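You operate a simulated robot arm through the tools that you are given. There is no shell and no other tool. Be economical: measure what you need, move in short steps, check, and stop when the job is done.

You are at the controls of a simulated two-armed robot. One attempt, no reset.

TASK
On the top of the bench marked checks, fold the blue cloth in half.

Only the result counts: the job must be done as asked and must still hold three seconds after the hand-in. Knocking over, shifting, dropping, spilling or breaking anything else fails it. Flat cloth is picked up by pressing the open fingertips on it (5 to 10 N) and closing them slowly along it; thin cloth reads only 2 to 8 mm in the jaws.

THE ROBOT
Two 6-joint arms with two-finger parallel grippers on one trunk, on a base that drives. Base frame: it is fixed to the floor where the robot stands at the start and does not move with it; the origin is under the middle of the robot, x ahead of it, y to its left, z up; the surface under the hand at the start is at about z = 800. Units: mm, degrees, N and s.
The left shoulder is at the start at [-77, 177, 832], the right one opposite. With the tool pointing down near the work surface each hand reaches from about 100 to 720 mm from the robot's upright axis, wherever it stands, measured 20 degrees to its own side. Places, roughly: top of the bench marked checks [400, -100, 800]. Payload 1.57 kg a hand.
The tool frame of a hand sits at the grasp point between the pads (the TCP): z along the fingers, y along the line on which they close. The tips reach 30 mm beyond it. The gripper opens to 80 mm. The fingers are 17 mm wide and 12 mm thick; the gripper's body (40 by 82 mm) begins 80 mm behind the TCP.
Orientation is told as [roll, pitch, yaw] about the base's x, y, z axes, in that order, counted from this pose: with the fingers straight down and closing along the base's y, the tool's x points along the base's -x, its y along +y and its z along -z.

THE INTERFACE
- The arms move only by the tool servo_tool. It takes "left_motion", "right_motion" or both (then of equal length, played together; a hand with none holds still); each is a list of rows, each a list of 7 numbers: the shift along the base's x, y, z in units of 250 mm (1.0 is 250 mm), then the turn, a rotation vector about the base's x, y, z in units of 90 degrees (1.0 is 90 degrees), then the opening in per cent of the stroke, from 0 (shut) to 100 (fully open). In form: [[tx, ty, tz, wx, wy, wz, claw], ...]. A call has 1 to 20 rows; each row is the pose to reach, as a shift and turn from the pose commanded when the call began. A call with a number of a shift or a turn outside -1 to 1 is refused whole. A row lasts 0.2 s, in which the tool goes at most 50 mm and 8.6 degrees; a call with a longer step from one row to the next is refused whole, and so is a gripper value outside its range. Where a pose cannot be reached the arm comes as near as it can. A force on the tool above 40 N (or 10 N above the force at the start of the call, whichever is more), or a blocked arm, ends the call early, and 0.2 s more pass. Each finger travels about 72 mm/s and halts on what it meets, pressing with about 37 N; the grip force reading is that of the motor and also rises with nothing between the fingers. The clock runs only during rows and for 0.2 s after the last one: add rows that repeat a pose to give the fingers time. The reply holds the time, the measured pose of the TCP, the force on the tool along the base axes, the opening and the grip force, in the units named above and with some noise, with the torque about the TCP (base axes, N m) and any sound that the robot's microphone picked up.
- Cameras (640 x 400 px; columns grow to the right, rows downward): "scene" is now at [24.8, -4.1, 1541.2]; the picture's right is [-0.10, -0.99, 0.00], its down [-0.86, 0.09, -0.50] and it looks along [0.49, -0.05, -0.87] (base axes); focal length 290 px, centre (320, 200). "left" rides on the left gripper at [72, 7, -122] in its tool frame; the picture's right is [-0.09, 1.00, 0.00], its down [-0.84, -0.08, -0.54] and it looks along [-0.54, -0.05, 0.84] (tool axes); focal length 238 px, centre (320, 200). "right" rides on the right gripper at [72, -7, -122] in its tool frame; the picture's right is [0.09, 1.00, 0.00], its down [-0.84, 0.08, -0.54] and it looks along [-0.54, 0.05, 0.84] (tool axes); focal length 238 px, centre (320, 200).
- capture(camera): a new picture of that camera. The clock stands still meanwhile.
- slide_trunk(by): slides the trunk up (or, below 0, down) by that many mm; the arms and the scene camera ride with it, the base frame stays. It gives what a move gives, with no picture.
- drive_base(legs): drives the robot by 1 to 6 legs, each [ahead, left, turn to the left] in mm, mm and degrees, along the robot's own axes; the way and the turn of a leg run together, so that a leg with both is an arc; at most 1500 mm and 180 degrees a leg. The arms and the cameras ride along, it lands a little off, and it stops where it bumps. It gives what a move gives.
- aim_head(pan, tilt): turns the head with the scene camera to pan (to the left, within 143 degrees either way) and tilt (down, from -29 to 69), counted from straight ahead of the robot. It gives what a move gives.
- probe_pixels(camera, pixels): for up to 12 pixels [column, row] of the newest picture of that camera ("zoom" is the newest enlarged one), the place [x, y, z] in the base frame of the surface seen there, good to about 3 mm. The clock stands still meanwhile.
- zoom(camera, box): a new picture of the part [left, top, right, bottom] of that camera's present view, enlarged. The clock stands still meanwhile.
- close_job(): hands the job in; it is judged then, once.

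Go step by step. Measure first, check grasps and placings, and put right what went wrong. The budget is 80 turns and 58 pictures, counting those below and the enlarged ones. Unless the task says otherwise, let go and move clear before handing in.

The tools are called after "Emit:" by a JSON object that holds its "op" and its "data". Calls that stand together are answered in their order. servo_tool: Moves the arms, as the interface text tells. Its arguments: {"type":"object","properties":{"left_motion":{"type":"array"},"right_motion":{"type":"array"}},"required":[]} The other tools are called the same way: slide_trunk (by) slides the trunk up or down; drive_base (legs) drives the base; aim_head (pan, tilt) turns the head that bears the scene camera; capture (camera) takes a picture; probe_pixels (camera, pixels) gives the place of the surface under pixels of a picture; zoom (camera, box) takes an enlarged picture of a part of a camera's view; close_job () hands the job in.

At the start:

```text
time_s: 0.0
left_eef_pos: [470.7, 130.7, 952.0]
left_ee_rot: [0.0, 0.0, -0.1]
left_ft_force: [0.3, -0.5, -1.1]
left_ft_torque: [-0.04, -0.02, 0.01]
left_gripper_width: 79.8
left_gripper_force: 0.1
right_eef_pos: [364.0, -257.0, 959.2]
right_ee_rot: [0.1, -0.1, 0.0]
right_ft_force: [-0.8, 0.5, -0.4]
right_ft_torque: [0.0, 0.02, 0.0]
right_gripper_width: 80.1
right_gripper_force: 0.1
trunk travel left (down, up): [-275.0, 53.0]
robot x, y, heading: [-0.9, -4.2, 0.1]
head pan, tilt: [-6.0, 60.2]
```

scene: 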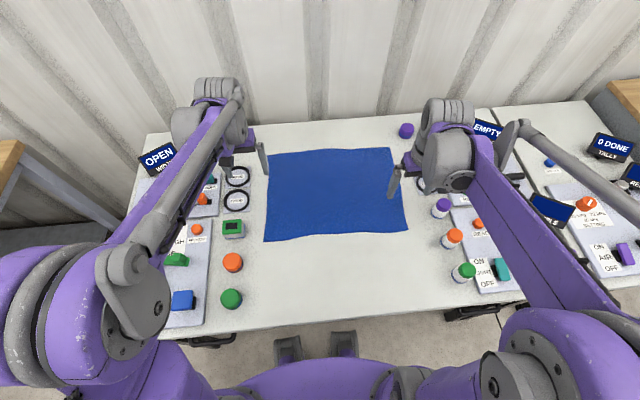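
right: 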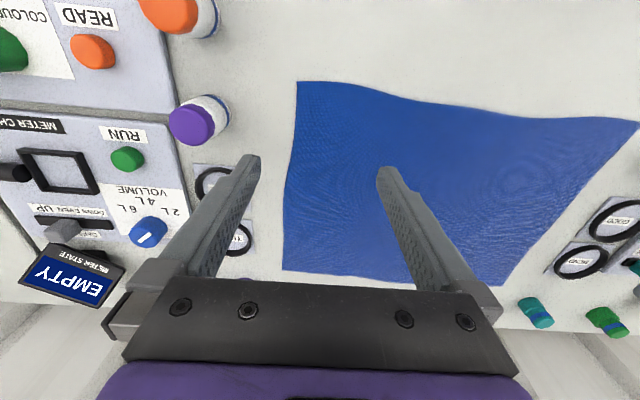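
left: 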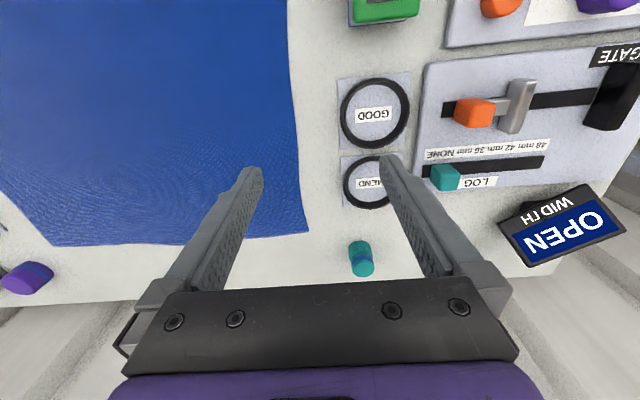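

The blue cloth lies in the scene view with corners near (268,153), (391,147), (407,231), (264,241). I'll measure its edges and neighbours.

Emit:
{"op": "probe_pixels", "data": {"camera": "scene", "pixels": [[269, 155], [389, 149], [405, 229], [266, 239], [335, 235], [330, 151], [265, 200], [397, 195], [335, 190], [335, 280], [233, 228], [441, 208]]}}

Emit:
{"op": "zoom", "data": {"camera": "scene", "box": [220, 110, 480, 290]}}

```text
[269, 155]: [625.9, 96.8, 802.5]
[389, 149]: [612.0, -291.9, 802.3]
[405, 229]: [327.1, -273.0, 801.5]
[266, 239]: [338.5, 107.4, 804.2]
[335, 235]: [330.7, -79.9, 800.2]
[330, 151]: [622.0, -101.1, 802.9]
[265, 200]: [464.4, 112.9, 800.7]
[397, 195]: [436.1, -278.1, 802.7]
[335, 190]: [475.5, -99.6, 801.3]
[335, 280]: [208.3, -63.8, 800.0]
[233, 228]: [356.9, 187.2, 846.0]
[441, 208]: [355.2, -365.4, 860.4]
```

```text
2.22 times, centred on (350, 200) of scene
```

zoom: 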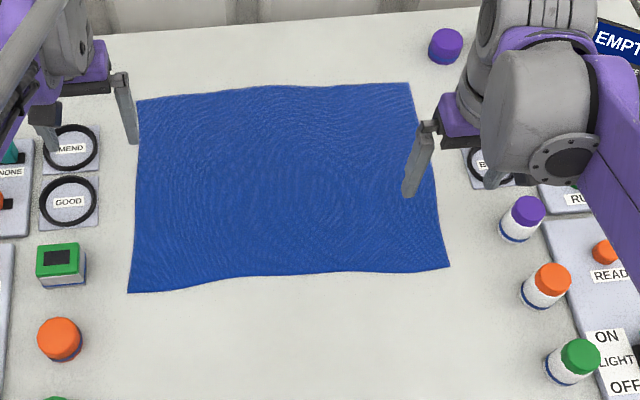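

The cloth spans about 390 mm (y) by 290 mm (x); I plan to lift the far corners and fold toward the robot. First I measure the neighbours: caps and bottles at zoom (445,45), (522,215), (548,285), (573,360), (60,262), (60,338), rings and corners.

Emit:
{"op": "probe_pixels", "data": {"camera": "zoom", "pixels": [[445, 45], [503, 225], [526, 290], [550, 370], [84, 265], [80, 342], [94, 150], [138, 102], [409, 84], [449, 266], [129, 291], [270, 87]]}}

Emit:
{"op": "probe_pixels", "data": {"camera": "left", "pixels": [[308, 232], [296, 120], [150, 243], [60, 245], [360, 258], [347, 205]]}}

Emit:
{"op": "probe_pixels", "data": {"camera": "right", "pixels": [[284, 269], [300, 84], [290, 180], [500, 285], [215, 130], [240, 240]]}}

```text
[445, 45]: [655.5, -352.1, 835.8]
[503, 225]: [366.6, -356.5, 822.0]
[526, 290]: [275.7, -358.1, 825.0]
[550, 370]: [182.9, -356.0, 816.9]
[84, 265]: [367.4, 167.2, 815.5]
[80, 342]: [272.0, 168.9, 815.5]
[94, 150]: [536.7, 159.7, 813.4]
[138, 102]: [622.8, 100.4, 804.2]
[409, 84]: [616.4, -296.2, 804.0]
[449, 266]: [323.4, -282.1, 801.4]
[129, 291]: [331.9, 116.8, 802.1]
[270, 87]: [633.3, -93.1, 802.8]
```

```text
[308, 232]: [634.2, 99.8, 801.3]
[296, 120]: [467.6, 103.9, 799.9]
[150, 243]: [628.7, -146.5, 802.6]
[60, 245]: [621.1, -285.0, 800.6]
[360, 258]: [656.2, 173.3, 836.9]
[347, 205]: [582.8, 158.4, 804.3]
```

```text
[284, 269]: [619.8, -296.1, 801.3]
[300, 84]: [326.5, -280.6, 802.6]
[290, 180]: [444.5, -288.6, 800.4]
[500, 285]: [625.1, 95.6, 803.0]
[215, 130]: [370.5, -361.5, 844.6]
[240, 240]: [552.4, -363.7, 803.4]
```

Corners: far-left (632,100), far-right (618,-296), near-right (325,-282), near-left (333,115). I'll bring both hands above points about 14 mm inside the far edge with jaws 30 mm open.

Emit:
{"op": "servo_tool", "data": {"left_motion": [[0.0973, -0.04, 0, 0, 0, 0, 37], [0.1947, -0.08, 0, 0, 0, 0, 37], [0.292, -0.12, 0, 0, 0, 0, 37], [0.389, -0.16, 0, 0, 0, 0, 37], [0.487, -0.2, 0, 0, 0, 0, 37], [0.584, -0.24, 0, 0, 0, 0, 37], [0.584, -0.24, -0.136, 0, 0, 0, 37], [0.584, -0.24, -0.272, 0, 0, 0, 37], [0.584, -0.24, -0.408, 0, 0, 0, 37], [0.584, -0.24, -0.408, 0, 0, 0, 37]], "right_motion": [[0.16, -0.007, 0, 0, 0, 0, 37], [0.32, -0.013, 0, 0, 0, 0, 37], [0.48, -0.02, 0, 0, 0, 0, 37], [0.64, -0.027, 0, 0, 0, 0, 37], [0.8, -0.033, 0, 0, 0, 0, 37], [0.96, -0.04, 0, 0, 0, 0, 37], [0.96, -0.04, -0.145, 0, 0, 0, 37], [0.96, -0.04, -0.29, 0, 0, 0, 37], [0.96, -0.04, -0.436, 0, 0, 0, 37], [0.96, -0.04, -0.436, 0, 0, 0, 37]]}}

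Emit:
{"op": "capture", "data": {"camera": "left"}}

Emit:
{"op": "capture", "data": {"camera": "right"}}

```text
time_s: 2.2
left_eef_pos: [616.0, 72.7, 850.5]
left_ee_rot: [0.0, 0.0, 0.1]
left_ft_force: [0.3, 0.8, 0.2]
left_ft_torque: [0.01, 0.01, 0.03]
left_gripper_width: 29.6
left_gripper_force: 0.1
right_eef_pos: [606.7, -267.7, 852.1]
right_ee_rot: [0.1, 0.0, 0.0]
right_ft_force: [0.7, -1.0, 0.3]
right_ft_torque: [0.03, -0.02, -0.01]
right_gripper_width: 29.4
right_gripper_force: 0.0
trunk travel left (down, up): [-275.0, 53.0]
robot x, y, heading: [1.6, 1.2, -0.3]
head pan, tilt: [-6.0, 60.2]
```

```text
53 pictures are left
```

left: 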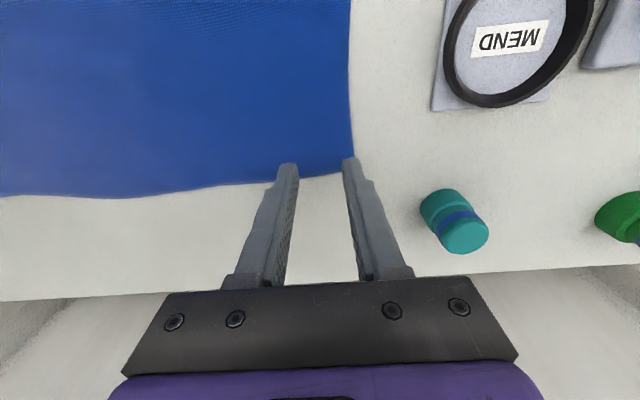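

```text
52 pictures are left
```

right: 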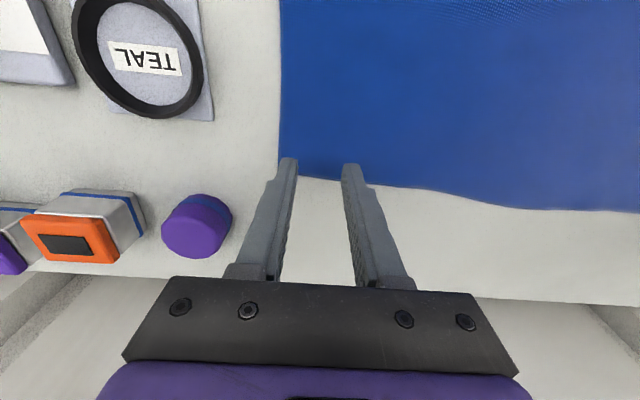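

Fingertips hover 20 mm above the cloth; I'll check the local edge position beside the tips (left (352,140), right (280,140)).

Emit:
{"op": "probe_pixels", "data": {"camera": "left", "pixels": [[348, 140], [347, 150], [315, 176], [260, 182], [338, 172], [316, 165]]}}

Emit:
{"op": "probe_pixels", "data": {"camera": "right", "pixels": [[281, 140], [281, 155], [320, 174], [380, 184], [302, 174], [318, 165]]}}

```text
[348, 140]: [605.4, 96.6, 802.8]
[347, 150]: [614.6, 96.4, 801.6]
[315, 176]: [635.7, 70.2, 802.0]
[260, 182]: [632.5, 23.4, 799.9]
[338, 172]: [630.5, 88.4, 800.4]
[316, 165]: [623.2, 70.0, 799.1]
```

```text
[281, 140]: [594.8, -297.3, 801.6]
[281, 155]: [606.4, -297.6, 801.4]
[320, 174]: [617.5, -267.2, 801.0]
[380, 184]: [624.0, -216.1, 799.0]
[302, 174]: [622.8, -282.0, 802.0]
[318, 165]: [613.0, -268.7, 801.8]
```

Edges sit about 15 mm beyond the left fingers and 13 mm beyond the right ones. Descend gently to near contact.

Emit:
{"op": "servo_tool", "data": {"left_motion": [[0.016, -0.014, -0.03, 0, 0, 0, 37], [0.016, -0.014, -0.06, 0, 0, 0, 37], [0.016, -0.014, -0.072, 0, 0, 0, 37], [0.016, -0.014, -0.072, 0, 0, 0, 37]], "right_motion": [[0, 0, -0.03, 0, 0, 0, 37], [0, 0, -0.06, 0, 0, 0, 37], [0, 0, -0.076, 0, 0, 0, 37], [0, 0, -0.076, 0, 0, 0, 37]]}}

```text
time_s: 3.2
left_eef_pos: [619.6, 68.5, 832.1]
left_ee_rot: [0.0, 0.0, -0.1]
left_ft_force: [0.9, 0.1, 2.7]
left_ft_torque: [0.0, 0.01, 0.0]
left_gripper_width: 29.6
left_gripper_force: 0.1
right_eef_pos: [604.5, -267.9, 833.2]
right_ee_rot: [0.1, 0.0, 0.0]
right_ft_force: [0.2, -0.2, 2.7]
right_ft_torque: [0.02, -0.04, -0.06]
right_gripper_width: 29.6
right_gripper_force: 0.0
trunk travel left (down, up): [-275.0, 53.0]
robot x, y, heading: [-3.2, 4.4, 0.0]
head pan, tilt: [-6.0, 60.2]
```

Both hands read about 2.7 N: light contact. Press 1 mm more.

Emit:
{"op": "servo_tool", "data": {"left_motion": [[0, 0, -0.004, 0, 0, 0, 37], [0, 0, -0.004, 0, 0, 0, 37]], "right_motion": [[0, 0, -0.004, 0, 0, 0, 37], [0, 0, -0.004, 0, 0, 0, 37]]}}

```text
time_s: 3.8
left_eef_pos: [619.8, 68.9, 831.6]
left_ee_rot: [-0.1, -0.2, 0.0]
left_ft_force: [1.0, 1.1, 6.6]
left_ft_torque: [-0.01, -0.07, -0.02]
left_gripper_width: 29.6
left_gripper_force: 0.0
right_eef_pos: [604.8, -267.0, 830.6]
right_ee_rot: [0.1, -0.2, 0.0]
right_ft_force: [2.3, -1.8, 15.6]
right_ft_torque: [-0.03, -0.11, 0.01]
right_gripper_width: 29.9
right_gripper_force: 0.1
trunk travel left (down, up): [-275.0, 53.0]
robot x, y, heading: [3.4, -1.3, 0.1]
head pan, tilt: [-6.0, 60.2]
```

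Left presses 6.6 N (good), right 15.6 N (too much). Ease the right by 0.6 mm and close both slowly.

Emit:
{"op": "servo_tool", "data": {"left_motion": [[0, 0, 0, 0, 0, 0, 37], [0, 0, 0, 0, 0, 0, 35], [0, 0, 0, 0, 0, 0, 33], [0, 0, 0, 0, 0, 0, 31], [0, 0, 0, 0, 0, 0, 29], [0, 0, 0, 0, 0, 0, 27], [0, 0, 0, 0, 0, 0, 25], [0, 0, 0, 0, 0, 0, 23], [0, 0, 0, 0, 0, 0, 21], [0, 0, 0, 0, 0, 0, 19]], "right_motion": [[0, 0, 0.0025, 0, 0, 0, 37], [0, 0, 0.0025, 0, 0, 0, 35], [0, 0, 0.0025, 0, 0, 0, 33], [0, 0, 0.0025, 0, 0, 0, 31], [0, 0, 0.0025, 0, 0, 0, 29], [0, 0, 0.0025, 0, 0, 0, 27], [0, 0, 0.0025, 0, 0, 0, 25], [0, 0, 0.0025, 0, 0, 0, 23], [0, 0, 0.0025, 0, 0, 0, 21], [0, 0, 0.0025, 0, 0, 0, 19]]}}

Emit:
{"op": "capture", "data": {"camera": "left"}}

Emit:
{"op": "capture", "data": {"camera": "right"}}

```text
time_s: 6.0
left_eef_pos: [618.2, 69.6, 833.3]
left_ee_rot: [0.0, -0.1, 0.0]
left_ft_force: [0.1, -0.8, 13.9]
left_ft_torque: [-0.08, 0.05, -0.02]
left_gripper_width: 15.9
left_gripper_force: 0.2
right_eef_pos: [603.2, -268.1, 832.2]
right_ee_rot: [0.0, -0.2, 0.0]
right_ft_force: [-0.5, 0.3, 4.0]
right_ft_torque: [-0.03, -0.01, -0.01]
right_gripper_width: 14.4
right_gripper_force: 0.0
trunk travel left (down, up): [-275.0, 53.0]
robot x, y, heading: [-0.8, 0.1, 0.0]
head pan, tilt: [-6.0, 60.2]
```

```text
51 pictures are left
```

left: 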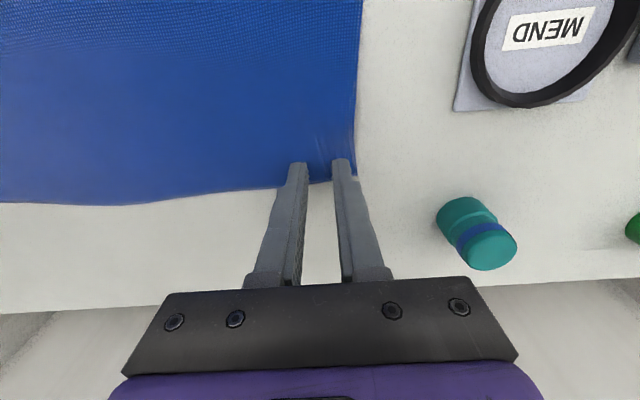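

```text
50 pictures are left
```

right: 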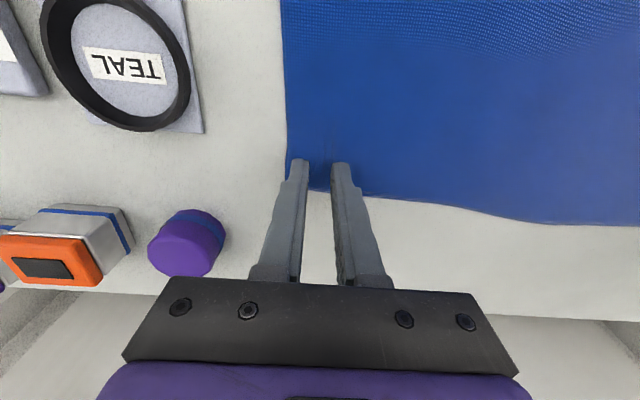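

The left cloth is creeping in (edge bends near (355,155)); right at 4 N. Trim the pressures and keep closing.

Emit:
{"op": "servo_tool", "data": {"left_motion": [[0, 0, 0.001, 0, 0, 0, 17], [0, 0, 0.001, 0, 0, 0, 15], [0, 0, 0.001, 0, 0, 0, 13], [0, 0, 0.001, 0, 0, 0, 11], [0, 0, 0.001, 0, 0, 0, 9], [0, 0, 0.001, 0, 0, 0, 7], [0, 0, 0.001, 0, 0, 0, 5], [0, 0, 0.001, 0, 0, 0, 3], [0, 0, 0.001, 0, 0, 0, 0], [0, 0, 0.001, 0, 0, 0, 0]], "right_motion": [[0, 0, -0.0016, 0, 0, 0, 17], [0, 0, -0.0016, 0, 0, 0, 15], [0, 0, -0.0016, 0, 0, 0, 13], [0, 0, -0.0016, 0, 0, 0, 11], [0, 0, -0.0016, 0, 0, 0, 9], [0, 0, -0.0016, 0, 0, 0, 7], [0, 0, -0.0016, 0, 0, 0, 5], [0, 0, -0.0016, 0, 0, 0, 3], [0, 0, -0.0016, 0, 0, 0, 0], [0, 0, -0.0016, 0, 0, 0, 0]]}}

Emit:
{"op": "capture", "data": {"camera": "left"}}

Emit:
{"op": "capture", "data": {"camera": "right"}}

```text
time_s: 8.2
left_eef_pos: [618.6, 69.3, 831.1]
left_ee_rot: [0.0, -0.2, 0.0]
left_ft_force: [-0.9, -0.2, 3.6]
left_ft_torque: [0.01, -0.02, -0.01]
left_gripper_width: 0.1
left_gripper_force: 20.9
right_eef_pos: [604.3, -268.2, 832.6]
right_ee_rot: [0.1, -0.1, 0.0]
right_ft_force: [0.2, -0.9, 18.6]
right_ft_torque: [-0.05, -0.06, 0.0]
right_gripper_width: 0.0
right_gripper_force: 21.1
trunk travel left (down, up): [-275.0, 53.0]
robot x, y, heading: [0.8, -1.2, -0.1]
head pan, tilt: [-6.0, 60.2]
```

```text
49 pictures are left
```

left: 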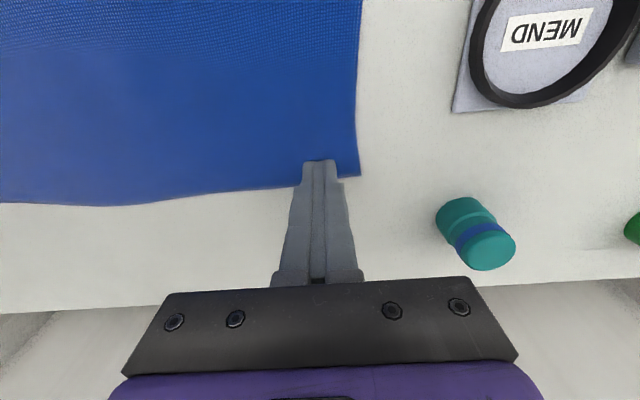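

```text
48 pictures are left
```

right: 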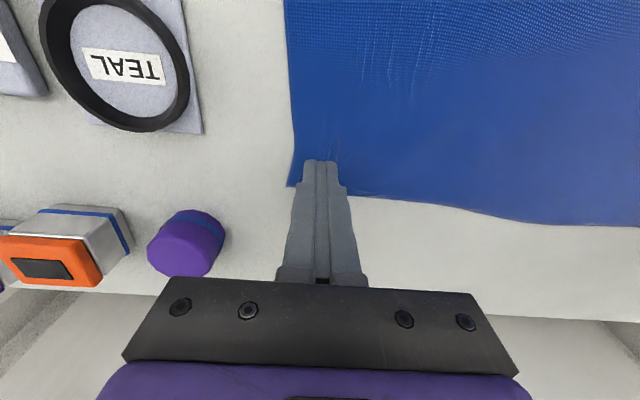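

Both jaws closed to 0: nothing caught, pressure fell off on the left. I lift, open to 40 mm, shift inward a bit, and press again.

Emit:
{"op": "servo_tool", "data": {"left_motion": [[0, 0, 0.03, 0, 0, 0, 0], [0, -0.036, 0.03, 0, 0, 0, 50], [0, -0.036, 0.03, 0, 0, 0, 50], [0, -0.036, 0.03, 0, 0, 0, 50], [0, -0.036, 0.006, 0, 0, 0, 50], [0, -0.036, 0.001, 0, 0, 0, 50], [0, -0.036, -0.003, 0, 0, 0, 50], [0, -0.036, -0.003, 0, 0, 0, 50]], "right_motion": [[0, 0, 0.03, 0, 0, 0, 0], [0, 0.036, 0.03, 0, 0, 0, 50], [0, 0.036, 0.03, 0, 0, 0, 50], [0, 0.036, 0.03, 0, 0, 0, 50], [0, 0.036, 0.008, 0, 0, 0, 50], [0, 0.036, 0.005, 0, 0, 0, 50], [0, 0.036, 0.001, 0, 0, 0, 50], [0, 0.036, 0.001, 0, 0, 0, 50]]}}

```text
time_s: 10.0
left_eef_pos: [618.5, 59.1, 831.4]
left_ee_rot: [-0.1, -0.1, 0.0]
left_ft_force: [3.6, -0.1, 19.8]
left_ft_torque: [-0.02, -0.06, 0.02]
left_gripper_width: 39.7
left_gripper_force: 0.2
right_eef_pos: [603.2, -258.0, 831.8]
right_ee_rot: [0.0, -0.1, 0.1]
right_ft_force: [1.0, -0.8, 2.3]
right_ft_torque: [-0.02, -0.02, 0.0]
right_gripper_width: 40.4
right_gripper_force: 0.1
trunk travel left (down, up): [-275.0, 53.0]
robot x, y, heading: [-2.9, 0.7, -0.1]
head pan, tilt: [-6.0, 60.2]
```

Left 19.8 N, right 2.3 N; I trim left up 0.5 mm and right down 0.4 mm and let it settle.

Emit:
{"op": "servo_tool", "data": {"left_motion": [[0, 0, 0.002, 0, 0, 0, 50], [0, 0, 0.002, 0, 0, 0, 50], [0, 0, 0.002, 0, 0, 0, 50]], "right_motion": [[0, 0, -0.002, 0, 0, 0, 50], [0, 0, -0.002, 0, 0, 0, 50], [0, 0, -0.002, 0, 0, 0, 50]]}}

```text
time_s: 10.8
left_eef_pos: [618.7, 59.8, 831.1]
left_ee_rot: [0.0, -0.1, -0.1]
left_ft_force: [2.8, -1.1, 12.6]
left_ft_torque: [-0.01, -0.02, -0.01]
left_gripper_width: 39.8
left_gripper_force: 0.1
right_eef_pos: [604.2, -259.0, 831.6]
right_ee_rot: [0.0, -0.1, 0.0]
right_ft_force: [3.2, 0.3, 14.8]
right_ft_torque: [0.01, -0.12, -0.01]
right_gripper_width: 40.2
right_gripper_force: 0.1
trunk travel left (down, up): [-275.0, 53.0]
robot x, y, heading: [1.0, 2.5, 0.1]
head pan, tilt: [-6.0, 60.2]
```

Both about 13 N; ease 0.2 mm and close slowly to half, then check.

Emit:
{"op": "servo_tool", "data": {"left_motion": [[0, 0, 0.0006, 0, 0, 0, 48], [0, 0, 0.0006, 0, 0, 0, 46], [0, 0, 0.0006, 0, 0, 0, 44], [0, 0, 0.0006, 0, 0, 0, 42], [0, 0, 0.0006, 0, 0, 0, 40], [0, 0, 0.0006, 0, 0, 0, 38], [0, 0, 0.0006, 0, 0, 0, 36], [0, 0, 0.0006, 0, 0, 0, 34], [0, 0, 0.0006, 0, 0, 0, 32], [0, 0, 0.0006, 0, 0, 0, 30]], "right_motion": [[0, 0, 0.0008, 0, 0, 0, 48], [0, 0, 0.0008, 0, 0, 0, 46], [0, 0, 0.0008, 0, 0, 0, 44], [0, 0, 0.0008, 0, 0, 0, 42], [0, 0, 0.0008, 0, 0, 0, 40], [0, 0, 0.0008, 0, 0, 0, 38], [0, 0, 0.0008, 0, 0, 0, 36], [0, 0, 0.0008, 0, 0, 0, 34], [0, 0, 0.0008, 0, 0, 0, 32], [0, 0, 0.0008, 0, 0, 0, 30]]}}

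Emit:
{"op": "capture", "data": {"camera": "left"}}

Emit:
{"op": "capture", "data": {"camera": "right"}}

```text
time_s: 13.0
left_eef_pos: [618.8, 61.3, 831.8]
left_ee_rot: [0.1, -0.1, 0.0]
left_ft_force: [0.5, -0.1, 1.9]
left_ft_torque: [0.03, 0.02, 0.0]
left_gripper_width: 23.8
left_gripper_force: 0.1
right_eef_pos: [603.4, -258.4, 831.4]
right_ee_rot: [0.0, 0.0, 0.0]
right_ft_force: [-1.0, 0.2, 16.4]
right_ft_torque: [0.02, 0.0, -0.02]
right_gripper_width: 24.3
right_gripper_force: 0.4
trunk travel left (down, up): [-275.0, 53.0]
robot x, y, heading: [-0.8, -0.0, 0.1]
head pan, tilt: [-6.0, 60.2]
```

```text
47 pictures are left
```

left: 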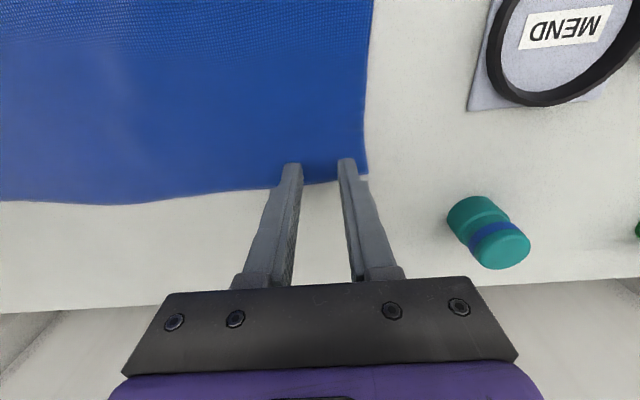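

```text
46 pictures are left
```

right: 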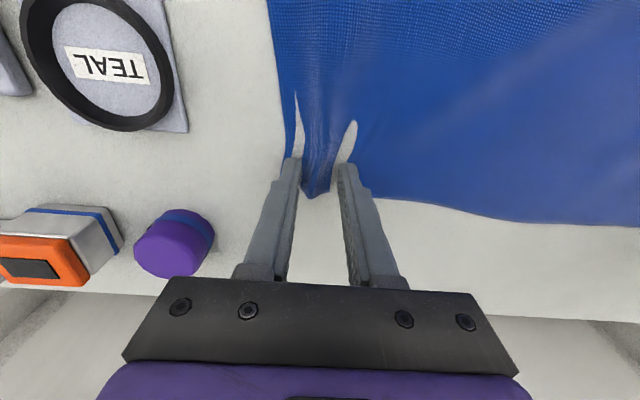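

The right hand gathers a ridge (at (318,160)) at ~16 N; the left slipped. Finish closing the right and reopen the left.

Emit:
{"op": "servo_tool", "data": {"left_motion": [[0, 0, 0.02, 0, 0, 0, 30], [0, 0, 0.02, 0, 0, 0, 50], [0, 0, 0.02, 0, 0, 0, 50], [0, 0, 0.003, 0, 0, 0, 50], [0, 0, 0, 0, 0, 0, 50], [0, 0, -0.0005, 0, 0, 0, 50], [0, 0, -0.0005, 0, 0, 0, 50], [0, 0, -0.0005, 0, 0, 0, 50], [0, 0, -0.0005, 0, 0, 0, 50], [0, 0, -0.0005, 0, 0, 0, 50], [0, 0, -0.0005, 0, 0, 0, 50], [0, 0, -0.0005, 0, 0, 0, 50], [0, 0, -0.0005, 0, 0, 0, 50], [0, 0, -0.0005, 0, 0, 0, 50], [0, 0, -0.0005, 0, 0, 0, 50], [0, 0, -0.0005, 0, 0, 0, 50]], "right_motion": [[0, 0, 0, 0, 0, 0, 28], [0, 0, 0, 0, 0, 0, 26], [0, 0, 0, 0, 0, 0, 24], [0, 0, 0, 0, 0, 0, 22], [0, 0, 0, 0, 0, 0, 20], [0, 0, 0, 0, 0, 0, 18], [0, 0, 0, 0, 0, 0, 16], [0, 0, 0, 0, 0, 0, 14], [0, 0, 0, 0, 0, 0, 12], [0, 0, 0, 0, 0, 0, 10], [0, 0, 0, 0, 0, 0, 8], [0, 0, 0, 0, 0, 0, 6], [0, 0, 0, 0, 0, 0, 4], [0, 0, 0, 0, 0, 0, 2], [0, 0, 0, 0, 0, 0, 0], [0, 0, 0, 0, 0, 0, 0]]}}

Emit:
{"op": "capture", "data": {"camera": "right"}}

```text
time_s: 16.4
left_eef_pos: [620.1, 59.1, 832.5]
left_ee_rot: [-0.1, -0.1, 0.1]
left_ft_force: [0.6, 0.8, 0.7]
left_ft_torque: [0.0, -0.02, 0.0]
left_gripper_width: 40.1
left_gripper_force: 0.0
right_eef_pos: [603.4, -258.7, 832.0]
right_ee_rot: [0.1, -0.1, 0.0]
right_ft_force: [0.0, -3.2, 17.8]
right_ft_torque: [-0.05, -0.05, -0.02]
right_gripper_width: 2.7
right_gripper_force: 23.3
trunk travel left (down, up): [-275.0, 53.0]
robot x, y, heading: [2.0, -0.8, 0.1]
head pan, tilt: [-6.0, 60.2]
```

```text
45 pictures are left
```

right: 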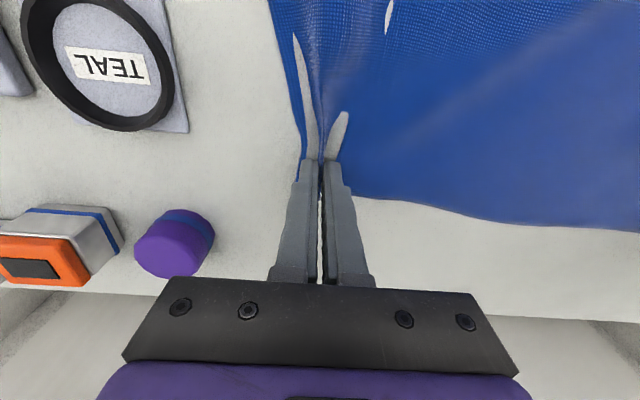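

The right jaw holds cloth (2.7 mm). Left reads 0.7 N; press it 0.7 mm deeper.

Emit:
{"op": "servo_tool", "data": {"left_motion": [[0, 0, -0.0028, 0, 0, 0, 50], [0, 0, -0.0028, 0, 0, 0, 50], [0, 0, -0.0028, 0, 0, 0, 50], [0, 0, -0.0028, 0, 0, 0, 50]]}}

```text
time_s: 17.4
left_eef_pos: [620.3, 59.0, 832.8]
left_ee_rot: [0.0, -0.1, 0.0]
left_ft_force: [-0.3, -0.3, 4.2]
left_ft_torque: [0.0, -0.01, -0.02]
left_gripper_width: 40.1
left_gripper_force: 0.0
right_eef_pos: [603.4, -258.7, 830.5]
right_ee_rot: [-0.1, -0.1, 0.0]
right_ft_force: [-0.3, -3.7, 16.3]
right_ft_torque: [-0.11, -0.1, -0.01]
right_gripper_width: 2.7
right_gripper_force: 23.4
trunk travel left (down, up): [-275.0, 53.0]
robot x, y, heading: [-1.5, 1.3, -0.1]
head pan, tilt: [-6.0, 60.2]
```

Left 4.2 N; another 0.5 mm.

Emit:
{"op": "servo_tool", "data": {"left_motion": [[0, 0, -0.002, 0, 0, 0, 50], [0, 0, -0.002, 0, 0, 0, 50], [0, 0, -0.002, 0, 0, 0, 50]]}}

```text
time_s: 18.2
left_eef_pos: [618.9, 60.0, 832.4]
left_ee_rot: [0.0, 0.0, 0.0]
left_ft_force: [2.0, 0.2, 13.4]
left_ft_torque: [-0.08, -0.05, 0.03]
left_gripper_width: 40.0
left_gripper_force: 0.0
right_eef_pos: [603.5, -258.0, 831.1]
right_ee_rot: [0.0, -0.2, 0.0]
right_ft_force: [1.5, -2.2, 12.8]
right_ft_torque: [-0.07, -0.05, 0.02]
right_gripper_width: 2.6
right_gripper_force: 24.2
trunk travel left (down, up): [-275.0, 53.0]
robot x, y, heading: [1.0, -0.8, -0.1]
head pan, tilt: [-6.0, 60.2]
```

Left now 13 N; close slowly.

Emit:
{"op": "servo_tool", "data": {"left_motion": [[0, 0, 0, 0, 0, 0, 48], [0, 0, 0, 0, 0, 0, 46], [0, 0, 0, 0, 0, 0, 44], [0, 0, 0, 0, 0, 0, 42], [0, 0, 0, 0, 0, 0, 40], [0, 0, 0, 0, 0, 0, 38], [0, 0, 0, 0, 0, 0, 36], [0, 0, 0, 0, 0, 0, 34], [0, 0, 0, 0, 0, 0, 32], [0, 0, 0, 0, 0, 0, 30]]}}

Emit:
{"op": "capture", "data": {"camera": "left"}}

```text
time_s: 20.4
left_eef_pos: [619.8, 59.3, 830.8]
left_ee_rot: [0.0, 0.0, 0.0]
left_ft_force: [0.0, -2.3, 19.1]
left_ft_torque: [-0.17, -0.03, 0.0]
left_gripper_width: 24.7
left_gripper_force: 0.7
right_eef_pos: [600.9, -257.5, 831.8]
right_ee_rot: [0.1, 0.0, 0.0]
right_ft_force: [1.2, 1.4, 7.6]
right_ft_torque: [0.05, -0.09, 0.02]
right_gripper_width: 2.7
right_gripper_force: 23.8
trunk travel left (down, up): [-275.0, 53.0]
robot x, y, heading: [-0.3, -3.6, -0.0]
head pan, tilt: [-6.0, 60.2]
```

```text
44 pictures are left
```

left: 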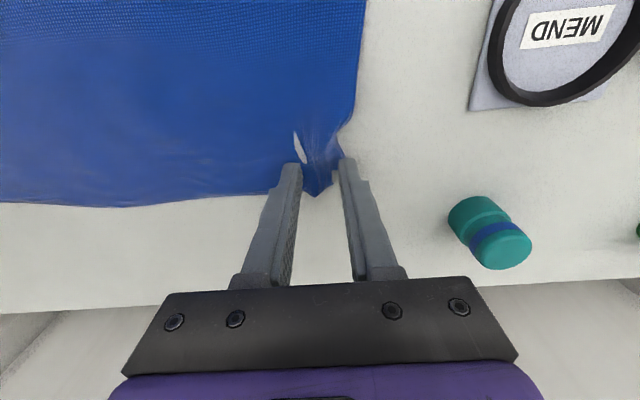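

The left jaw is now gathering a ridge at (315,170). Continue closing, then look.

Emit:
{"op": "servo_tool", "data": {"left_motion": [[0, 0, 0, 0, 0, 0, 28], [0, 0, 0, 0, 0, 0, 26], [0, 0, 0, 0, 0, 0, 24], [0, 0, 0, 0, 0, 0, 22], [0, 0, 0, 0, 0, 0, 20], [0, 0, 0, 0, 0, 0, 18], [0, 0, 0, 0, 0, 0, 16], [0, 0, 0, 0, 0, 0, 14], [0, 0, 0, 0, 0, 0, 12], [0, 0, 0, 0, 0, 0, 10], [0, 0, 0, 0, 0, 0, 8], [0, 0, 0, 0, 0, 0, 6], [0, 0, 0, 0, 0, 0, 4], [0, 0, 0, 0, 0, 0, 2], [0, 0, 0, 0, 0, 0, 0], [0, 0, 0, 0, 0, 0, 0], [0, 0, 0, 0, 0, 0, 0]]}}

Emit:
{"op": "capture", "data": {"camera": "left"}}

```text
time_s: 24.0
left_eef_pos: [619.9, 59.3, 830.5]
left_ee_rot: [0.1, -0.1, 0.0]
left_ft_force: [-0.8, -8.7, 19.6]
left_ft_torque: [-0.33, 0.01, -0.04]
left_gripper_width: 2.5
left_gripper_force: 23.4
right_eef_pos: [602.9, -258.0, 831.5]
right_ee_rot: [0.0, -0.1, 0.0]
right_ft_force: [1.3, 7.1, 5.7]
right_ft_torque: [0.22, -0.05, 0.02]
right_gripper_width: 2.6
right_gripper_force: 24.3
trunk travel left (down, up): [-275.0, 53.0]
robot x, y, heading: [-0.7, 1.6, 0.1]
head pan, tilt: [-6.0, 60.2]
```

```text
43 pictures are left
```

left: 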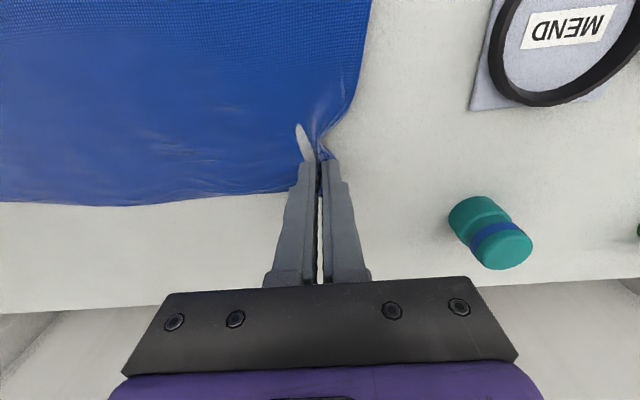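

Both hold cloth (2.5 and 2.6 mm), with ~8 N tension between hands. Lift 50 mm, easing inward 4 mm each, and look.

Emit:
{"op": "servo_tool", "data": {"left_motion": [[-0.02, -0.016, 0.05, 0, 0, 0, 0], [-0.04, -0.016, 0.1, 0, 0, 0, 0], [-0.06, -0.016, 0.15, 0, 0, 0, 0], [-0.08, -0.016, 0.2, 0, 0, 0, 0], [-0.08, -0.016, 0.2, 0, 0, 0, 0]], "right_motion": [[-0.02, 0.016, 0.05, 0, 0, 0, 0], [-0.04, 0.016, 0.1, 0, 0, 0, 0], [-0.06, 0.016, 0.15, 0, 0, 0, 0], [-0.08, 0.016, 0.2, 0, 0, 0, 0], [-0.08, 0.016, 0.2, 0, 0, 0, 0]]}}

Emit:
{"op": "capture", "data": {"camera": "scene"}}

Emit:
{"op": "capture", "data": {"camera": "left"}}

Emit:
{"op": "capture", "data": {"camera": "right"}}

```text
time_s: 25.2
left_eef_pos: [601.2, 54.8, 878.5]
left_ee_rot: [-0.1, 0.0, 0.1]
left_ft_force: [-0.5, 0.1, 0.3]
left_ft_torque: [-0.02, 0.0, 0.0]
left_gripper_width: 2.4
left_gripper_force: 24.2
right_eef_pos: [584.7, -255.2, 880.0]
right_ee_rot: [0.0, 0.0, -0.1]
right_ft_force: [-1.0, 0.4, 1.0]
right_ft_torque: [0.03, 0.01, -0.01]
right_gripper_width: 2.5
right_gripper_force: 23.8
trunk travel left (down, up): [-275.0, 53.0]
robot x, y, heading: [2.3, -0.7, 0.2]
head pan, tilt: [-6.0, 60.2]
```

```text
42 pictures are left
```

scene: 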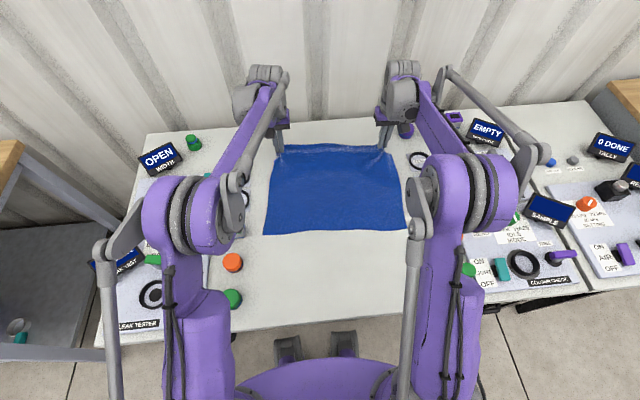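

```text
41 pictures are left
```

left: 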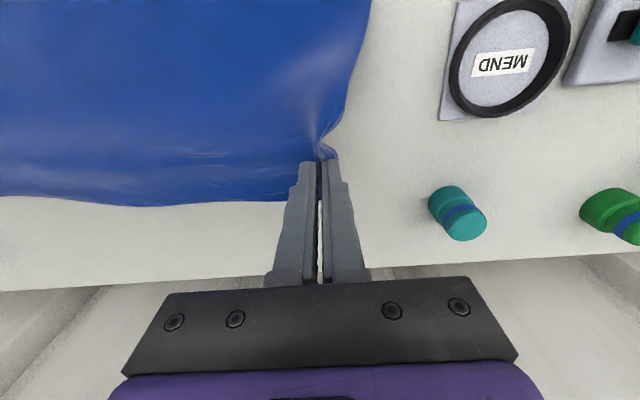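

```text
40 pictures are left
```

right: 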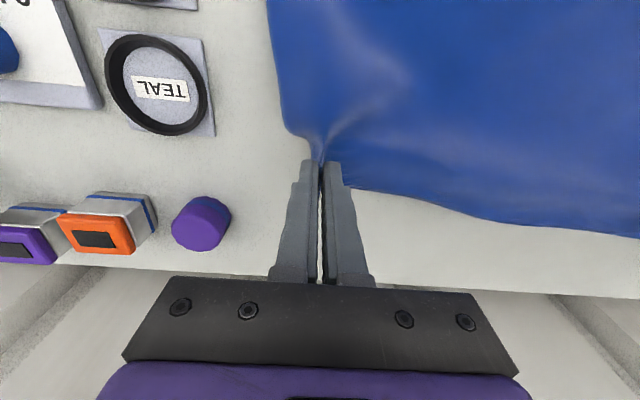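

Both corners are lifted cleanly. Now swing both hands in an arc toward the robot, tilting the fingers forward so the edge flips; first part up past the apex.

Emit:
{"op": "servo_tool", "data": {"left_motion": [[-0.05, 0.004, 0.114, 0, 0, 0, 0], [-0.119, 0.008, 0.183, 0, -0.056, 0, 0], [-0.198, 0.012, 0.24, 0, -0.111, 0, 0], [-0.288, 0.016, 0.283, 0, -0.167, 0, 0], [-0.383, 0.02, 0.311, 0, -0.222, 0, 0], [-0.482, 0.024, 0.323, 0, -0.278, 0, 0], [-0.581, 0.028, 0.318, 0, -0.333, 0, 0], [-0.676, 0.032, 0.299, 0, -0.367, 0, 0], [-0.676, 0.032, 0.299, 0, -0.367, 0, 0]], "right_motion": [[-0.049, 0.004, 0.114, 0, 0, 0, 0], [-0.116, 0.008, 0.183, 0, -0.056, 0, 0], [-0.194, 0.012, 0.24, 0, -0.111, 0, 0], [-0.282, 0.016, 0.283, 0, -0.167, 0, 0], [-0.375, 0.02, 0.311, 0, -0.222, 0, 0], [-0.471, 0.024, 0.323, 0, -0.278, 0, 0], [-0.568, 0.028, 0.318, 0, -0.333, 0, 0], [-0.661, 0.032, 0.299, 0, -0.367, 0, 0], [-0.661, 0.032, 0.299, 0, -0.367, 0, 0]]}}

Emit:
{"op": "capture", "data": {"camera": "scene"}}

Emit:
{"op": "capture", "data": {"camera": "left"}}

```text
time_s: 27.2
left_eef_pos: [431.3, 64.7, 953.2]
left_ee_rot: [0.0, -33.0, 0.0]
left_ft_force: [0.5, -0.2, 0.6]
left_ft_torque: [-0.03, 0.04, -0.02]
left_gripper_width: 2.1
left_gripper_force: 23.8
right_eef_pos: [418.1, -246.5, 956.6]
right_ee_rot: [0.0, -32.9, 0.0]
right_ft_force: [-0.9, 0.7, -0.2]
right_ft_torque: [0.0, 0.03, 0.02]
right_gripper_width: 2.5
right_gripper_force: 24.1
trunk travel left (down, up): [-275.0, 53.0]
robot x, y, heading: [3.1, 0.6, 0.2]
head pan, tilt: [-6.0, 60.2]
```

```text
39 pictures are left
```

scene: 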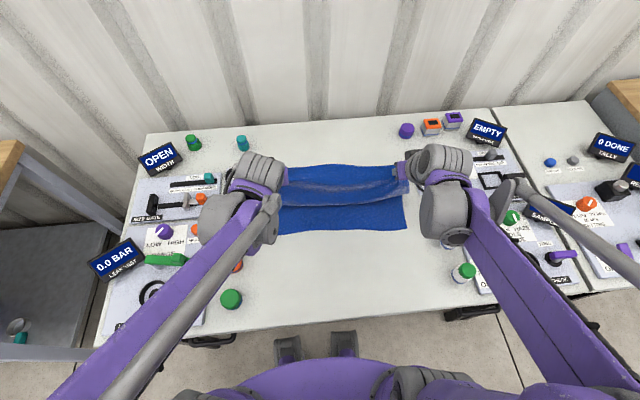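

```text
38 pictures are left
```

left: 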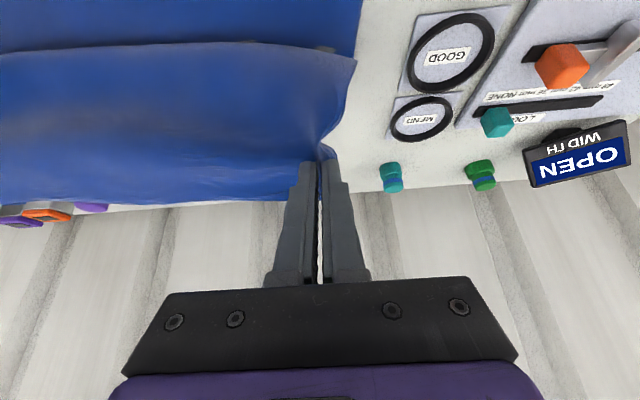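

The cloth follows well, with its free edge on the robot's side. Before lowering I check the wrist's clearance to the objects (left wrist at (215,215), right at (455,215)).

Emit:
{"op": "probe_pixels", "data": {"camera": "scene", "pixels": [[205, 212], [225, 215], [238, 265], [232, 298], [250, 185], [441, 215], [470, 215], [463, 272], [241, 240], [460, 190], [225, 250], [262, 220]]}}

Emit:
{"op": "zoom", "data": {"camera": "scene", "box": [180, 120, 500, 320]}}

```text
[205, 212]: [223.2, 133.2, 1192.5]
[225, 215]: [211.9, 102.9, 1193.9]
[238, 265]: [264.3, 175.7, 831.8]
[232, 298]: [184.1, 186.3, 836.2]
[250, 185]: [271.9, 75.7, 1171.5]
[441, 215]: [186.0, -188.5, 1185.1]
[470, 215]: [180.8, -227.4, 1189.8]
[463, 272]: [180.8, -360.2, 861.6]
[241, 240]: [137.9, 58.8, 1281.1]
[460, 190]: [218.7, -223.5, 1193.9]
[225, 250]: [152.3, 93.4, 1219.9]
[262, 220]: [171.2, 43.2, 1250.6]
```

```text
2.00 times, centred on (340, 220) of scene
```

zoom: 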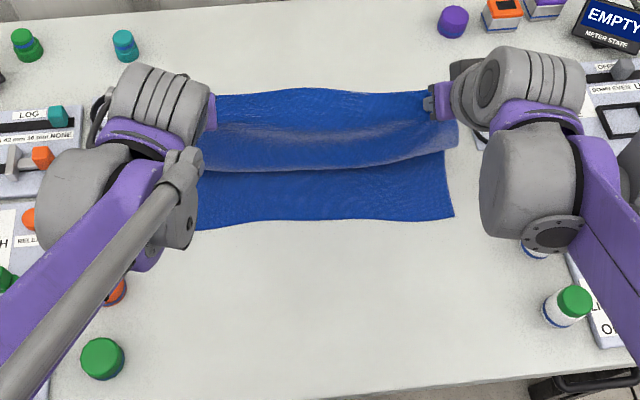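

Wrists are at z≈1190, well above everything. Continue the arc down to just above the table near the front edge.

Emit:
{"op": "servo_tool", "data": {"left_motion": [[-0.09, 0.003, -0.035, 0, -0.033, 0, 0], [-0.173, 0.006, -0.083, 0, -0.056, 0, 0], [-0.245, 0.009, -0.144, 0, -0.078, 0, 0], [-0.304, 0.012, -0.213, 0, -0.078, 0, 0], [-0.349, 0.015, -0.292, 0, -0.078, 0, 0], [-0.384, 0.018, -0.37, 0, -0.078, 0, 0], [-0.41, 0.02, -0.44, 0, -0.078, 0, 0], [-0.41, 0.02, -0.44, 0, -0.078, 0, 0]], "right_motion": [[-0.088, 0.003, -0.035, 0, -0.033, 0, 0], [-0.168, 0.006, -0.083, 0, -0.056, 0, 0], [-0.235, 0.009, -0.144, 0, -0.078, 0, 0], [-0.292, 0.012, -0.213, 0, -0.078, 0, 0], [-0.335, 0.015, -0.292, 0, -0.078, 0, 0], [-0.368, 0.016, -0.37, 0, -0.078, 0, 0], [-0.392, 0.016, -0.44, 0, -0.078, 0, 0], [-0.392, 0.016, -0.44, 0, -0.078, 0, 0]]}}

Emit:
{"op": "capture", "data": {"camera": "scene"}}

Emit:
{"op": "capture", "data": {"camera": "left"}}

Emit:
{"op": "capture", "data": {"camera": "right"}}

```text
time_s: 29.0
left_eef_pos: [328.3, 70.1, 845.1]
left_ee_rot: [0.0, -40.0, 0.0]
left_ft_force: [0.2, -0.2, 0.3]
left_ft_torque: [-0.01, -0.04, -0.03]
left_gripper_width: 2.1
left_gripper_force: 23.9
right_eef_pos: [319.2, -242.6, 845.3]
right_ee_rot: [0.0, -40.1, 0.0]
right_ft_force: [-0.6, 0.5, -0.8]
right_ft_torque: [0.01, -0.01, 0.02]
right_gripper_width: 2.4
right_gripper_force: 24.2
trunk travel left (down, up): [-275.0, 53.0]
robot x, y, heading: [2.4, -0.9, -0.0]
head pan, tilt: [-6.0, 60.2]
```

```text
36 pictures are left
```

scene: 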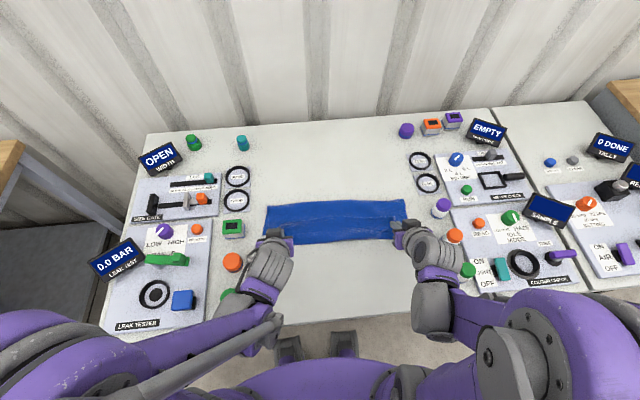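

```text
35 pictures are left
```

left: 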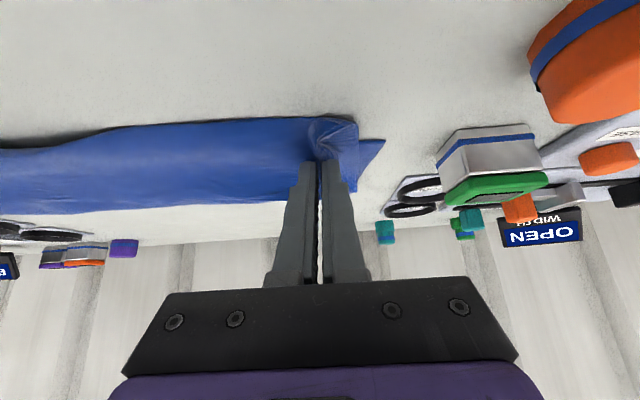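

```text
34 pictures are left
```

right: 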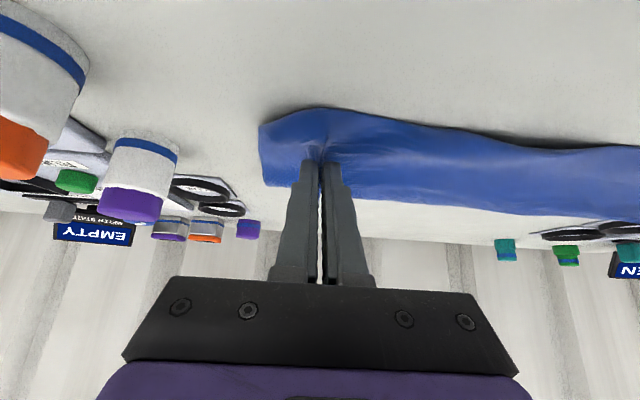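

The edge hangs folded just over the near edge. Lower 14 mm and feel for contact.

Emit:
{"op": "servo_tool", "data": {"left_motion": [[0, 0, -0.03, 0, 0, 0, 0], [0, 0, -0.056, 0, 0, 0, 0], [0, 0, -0.056, 0, 0, 0, 0]], "right_motion": [[0, 0, -0.03, 0, 0, 0, 0], [0, 0, -0.056, 0, 0, 0, 0], [0, 0, -0.056, 0, 0, 0, 0]]}}

Emit:
{"op": "zoom", "data": {"camera": "scene", "box": [220, 170, 460, 320]}}

Emit:
{"op": "capture", "data": {"camera": "left"}}

Emit:
{"op": "capture", "data": {"camera": "right"}}

```text
time_s: 29.8
left_eef_pos: [329.7, 69.3, 831.9]
left_ee_rot: [0.0, -40.3, 0.0]
left_ft_force: [0.3, -2.1, 14.7]
left_ft_torque: [-0.04, -0.13, -0.02]
left_gripper_width: 2.3
left_gripper_force: 23.9
right_eef_pos: [321.1, -243.6, 833.7]
right_ee_rot: [0.0, -40.4, 0.0]
right_ft_force: [4.7, 0.1, 28.6]
right_ft_torque: [0.04, -0.33, -0.04]
right_gripper_width: 2.2
right_gripper_force: 23.8
trunk travel left (down, up): [-275.0, 53.0]
robot x, y, heading: [0.8, -3.8, 0.1]
head pan, tilt: [-6.0, 60.2]
```

```text
2.67 times, centred on (340, 245) of scene
```

zoom: 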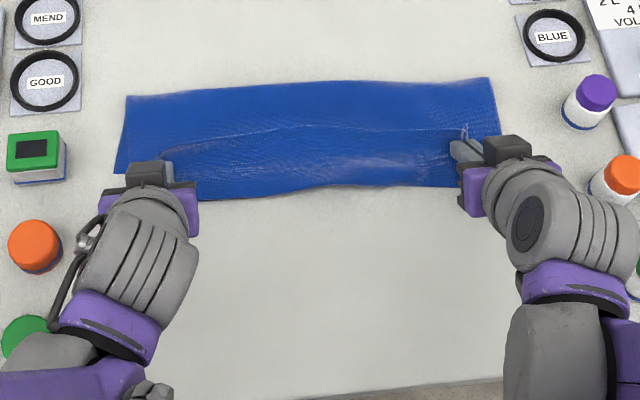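

```text
32 pictures are left
```

left: 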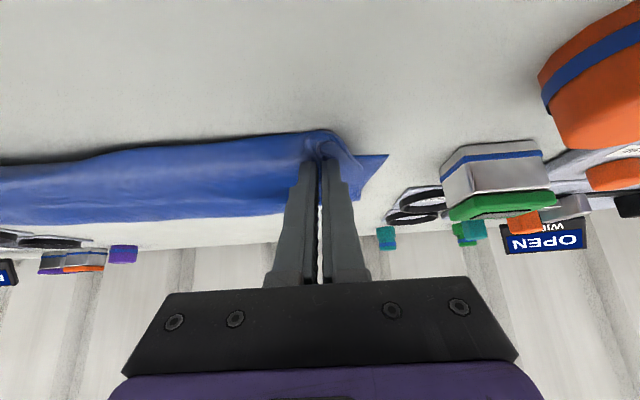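

```text
31 pictures are left
```

right: 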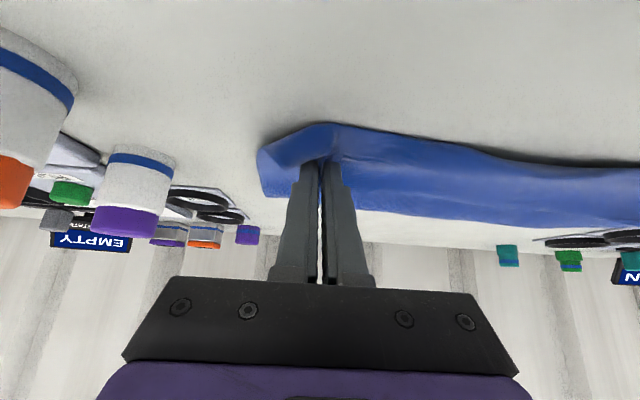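

Contact: left 15 N, right 29 N. Ease off and open the jaws slowly to spread the gathers.

Emit:
{"op": "servo_tool", "data": {"left_motion": [[0, 0, 0.002, 0, 0, 0, 0], [0, 0, 0.002, 0, 0, 0, 6], [0, 0, 0.002, 0, 0, 0, 10], [0, 0, 0.002, 0, 0, 0, 14], [0, 0, 0.002, 0, 0, 0, 18], [0, 0, 0.002, 0, 0, 0, 22], [0, 0, 0.002, 0, 0, 0, 26], [0, 0, 0.002, 0, 0, 0, 30], [0, 0, 0.002, 0, 0, 0, 34], [0, 0, 0.002, 0, 0, 0, 38], [0, 0, 0.002, 0, 0, 0, 42], [0, 0, 0.002, 0, 0, 0, 45]], "right_motion": [[0, 0, 0.005, 0, 0, 0, 0], [0, 0, 0.005, 0, 0, 0, 6], [0, 0, 0.005, 0, 0, 0, 10], [0, 0, 0.005, 0, 0, 0, 14], [0, 0, 0.005, 0, 0, 0, 18], [0, 0, 0.005, 0, 0, 0, 22], [0, 0, 0.005, 0, 0, 0, 26], [0, 0, 0.005, 0, 0, 0, 30], [0, 0, 0.005, 0, 0, 0, 34], [0, 0, 0.005, 0, 0, 0, 38], [0, 0, 0.005, 0, 0, 0, 42], [0, 0, 0.005, 0, 0, 0, 45]]}}

Emit:
{"op": "capture", "data": {"camera": "left"}}

Emit:
{"op": "capture", "data": {"camera": "right"}}

```text
time_s: 32.4
left_eef_pos: [328.9, 69.8, 832.0]
left_ee_rot: [0.1, -40.0, 0.0]
left_ft_force: [-0.5, -0.2, 3.6]
left_ft_torque: [0.03, -0.05, -0.06]
left_gripper_width: 33.2
left_gripper_force: 0.0
right_eef_pos: [321.6, -242.4, 832.1]
right_ee_rot: [-0.1, -40.1, 0.0]
right_ft_force: [0.2, 0.4, -0.3]
right_ft_torque: [-0.05, 0.02, -0.02]
right_gripper_width: 35.9
right_gripper_force: 0.1
trunk travel left (down, up): [-275.0, 53.0]
robot x, y, heading: [-1.3, 0.9, 0.0]
head pan, tilt: [-6.0, 60.2]
```

```text
30 pictures are left
```

left: 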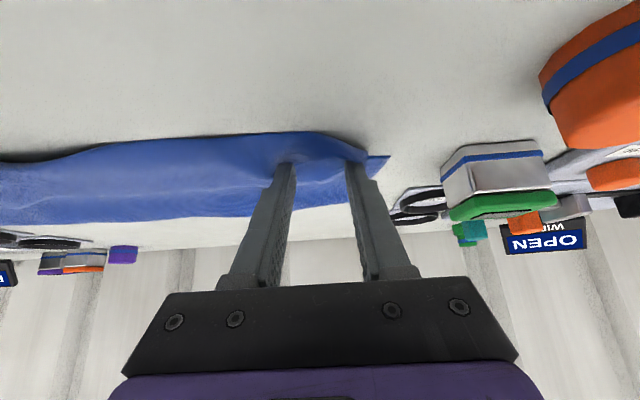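

```text
29 pictures are left
```

right: 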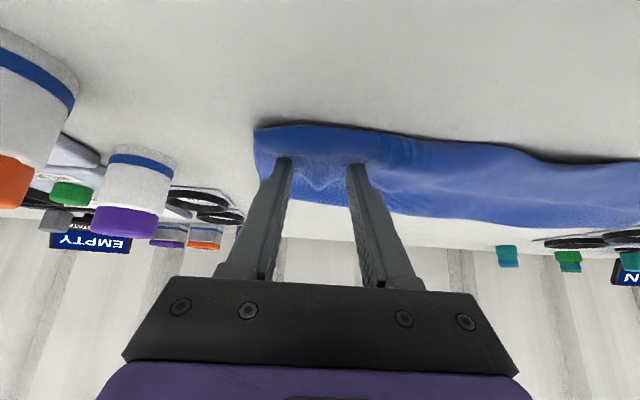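

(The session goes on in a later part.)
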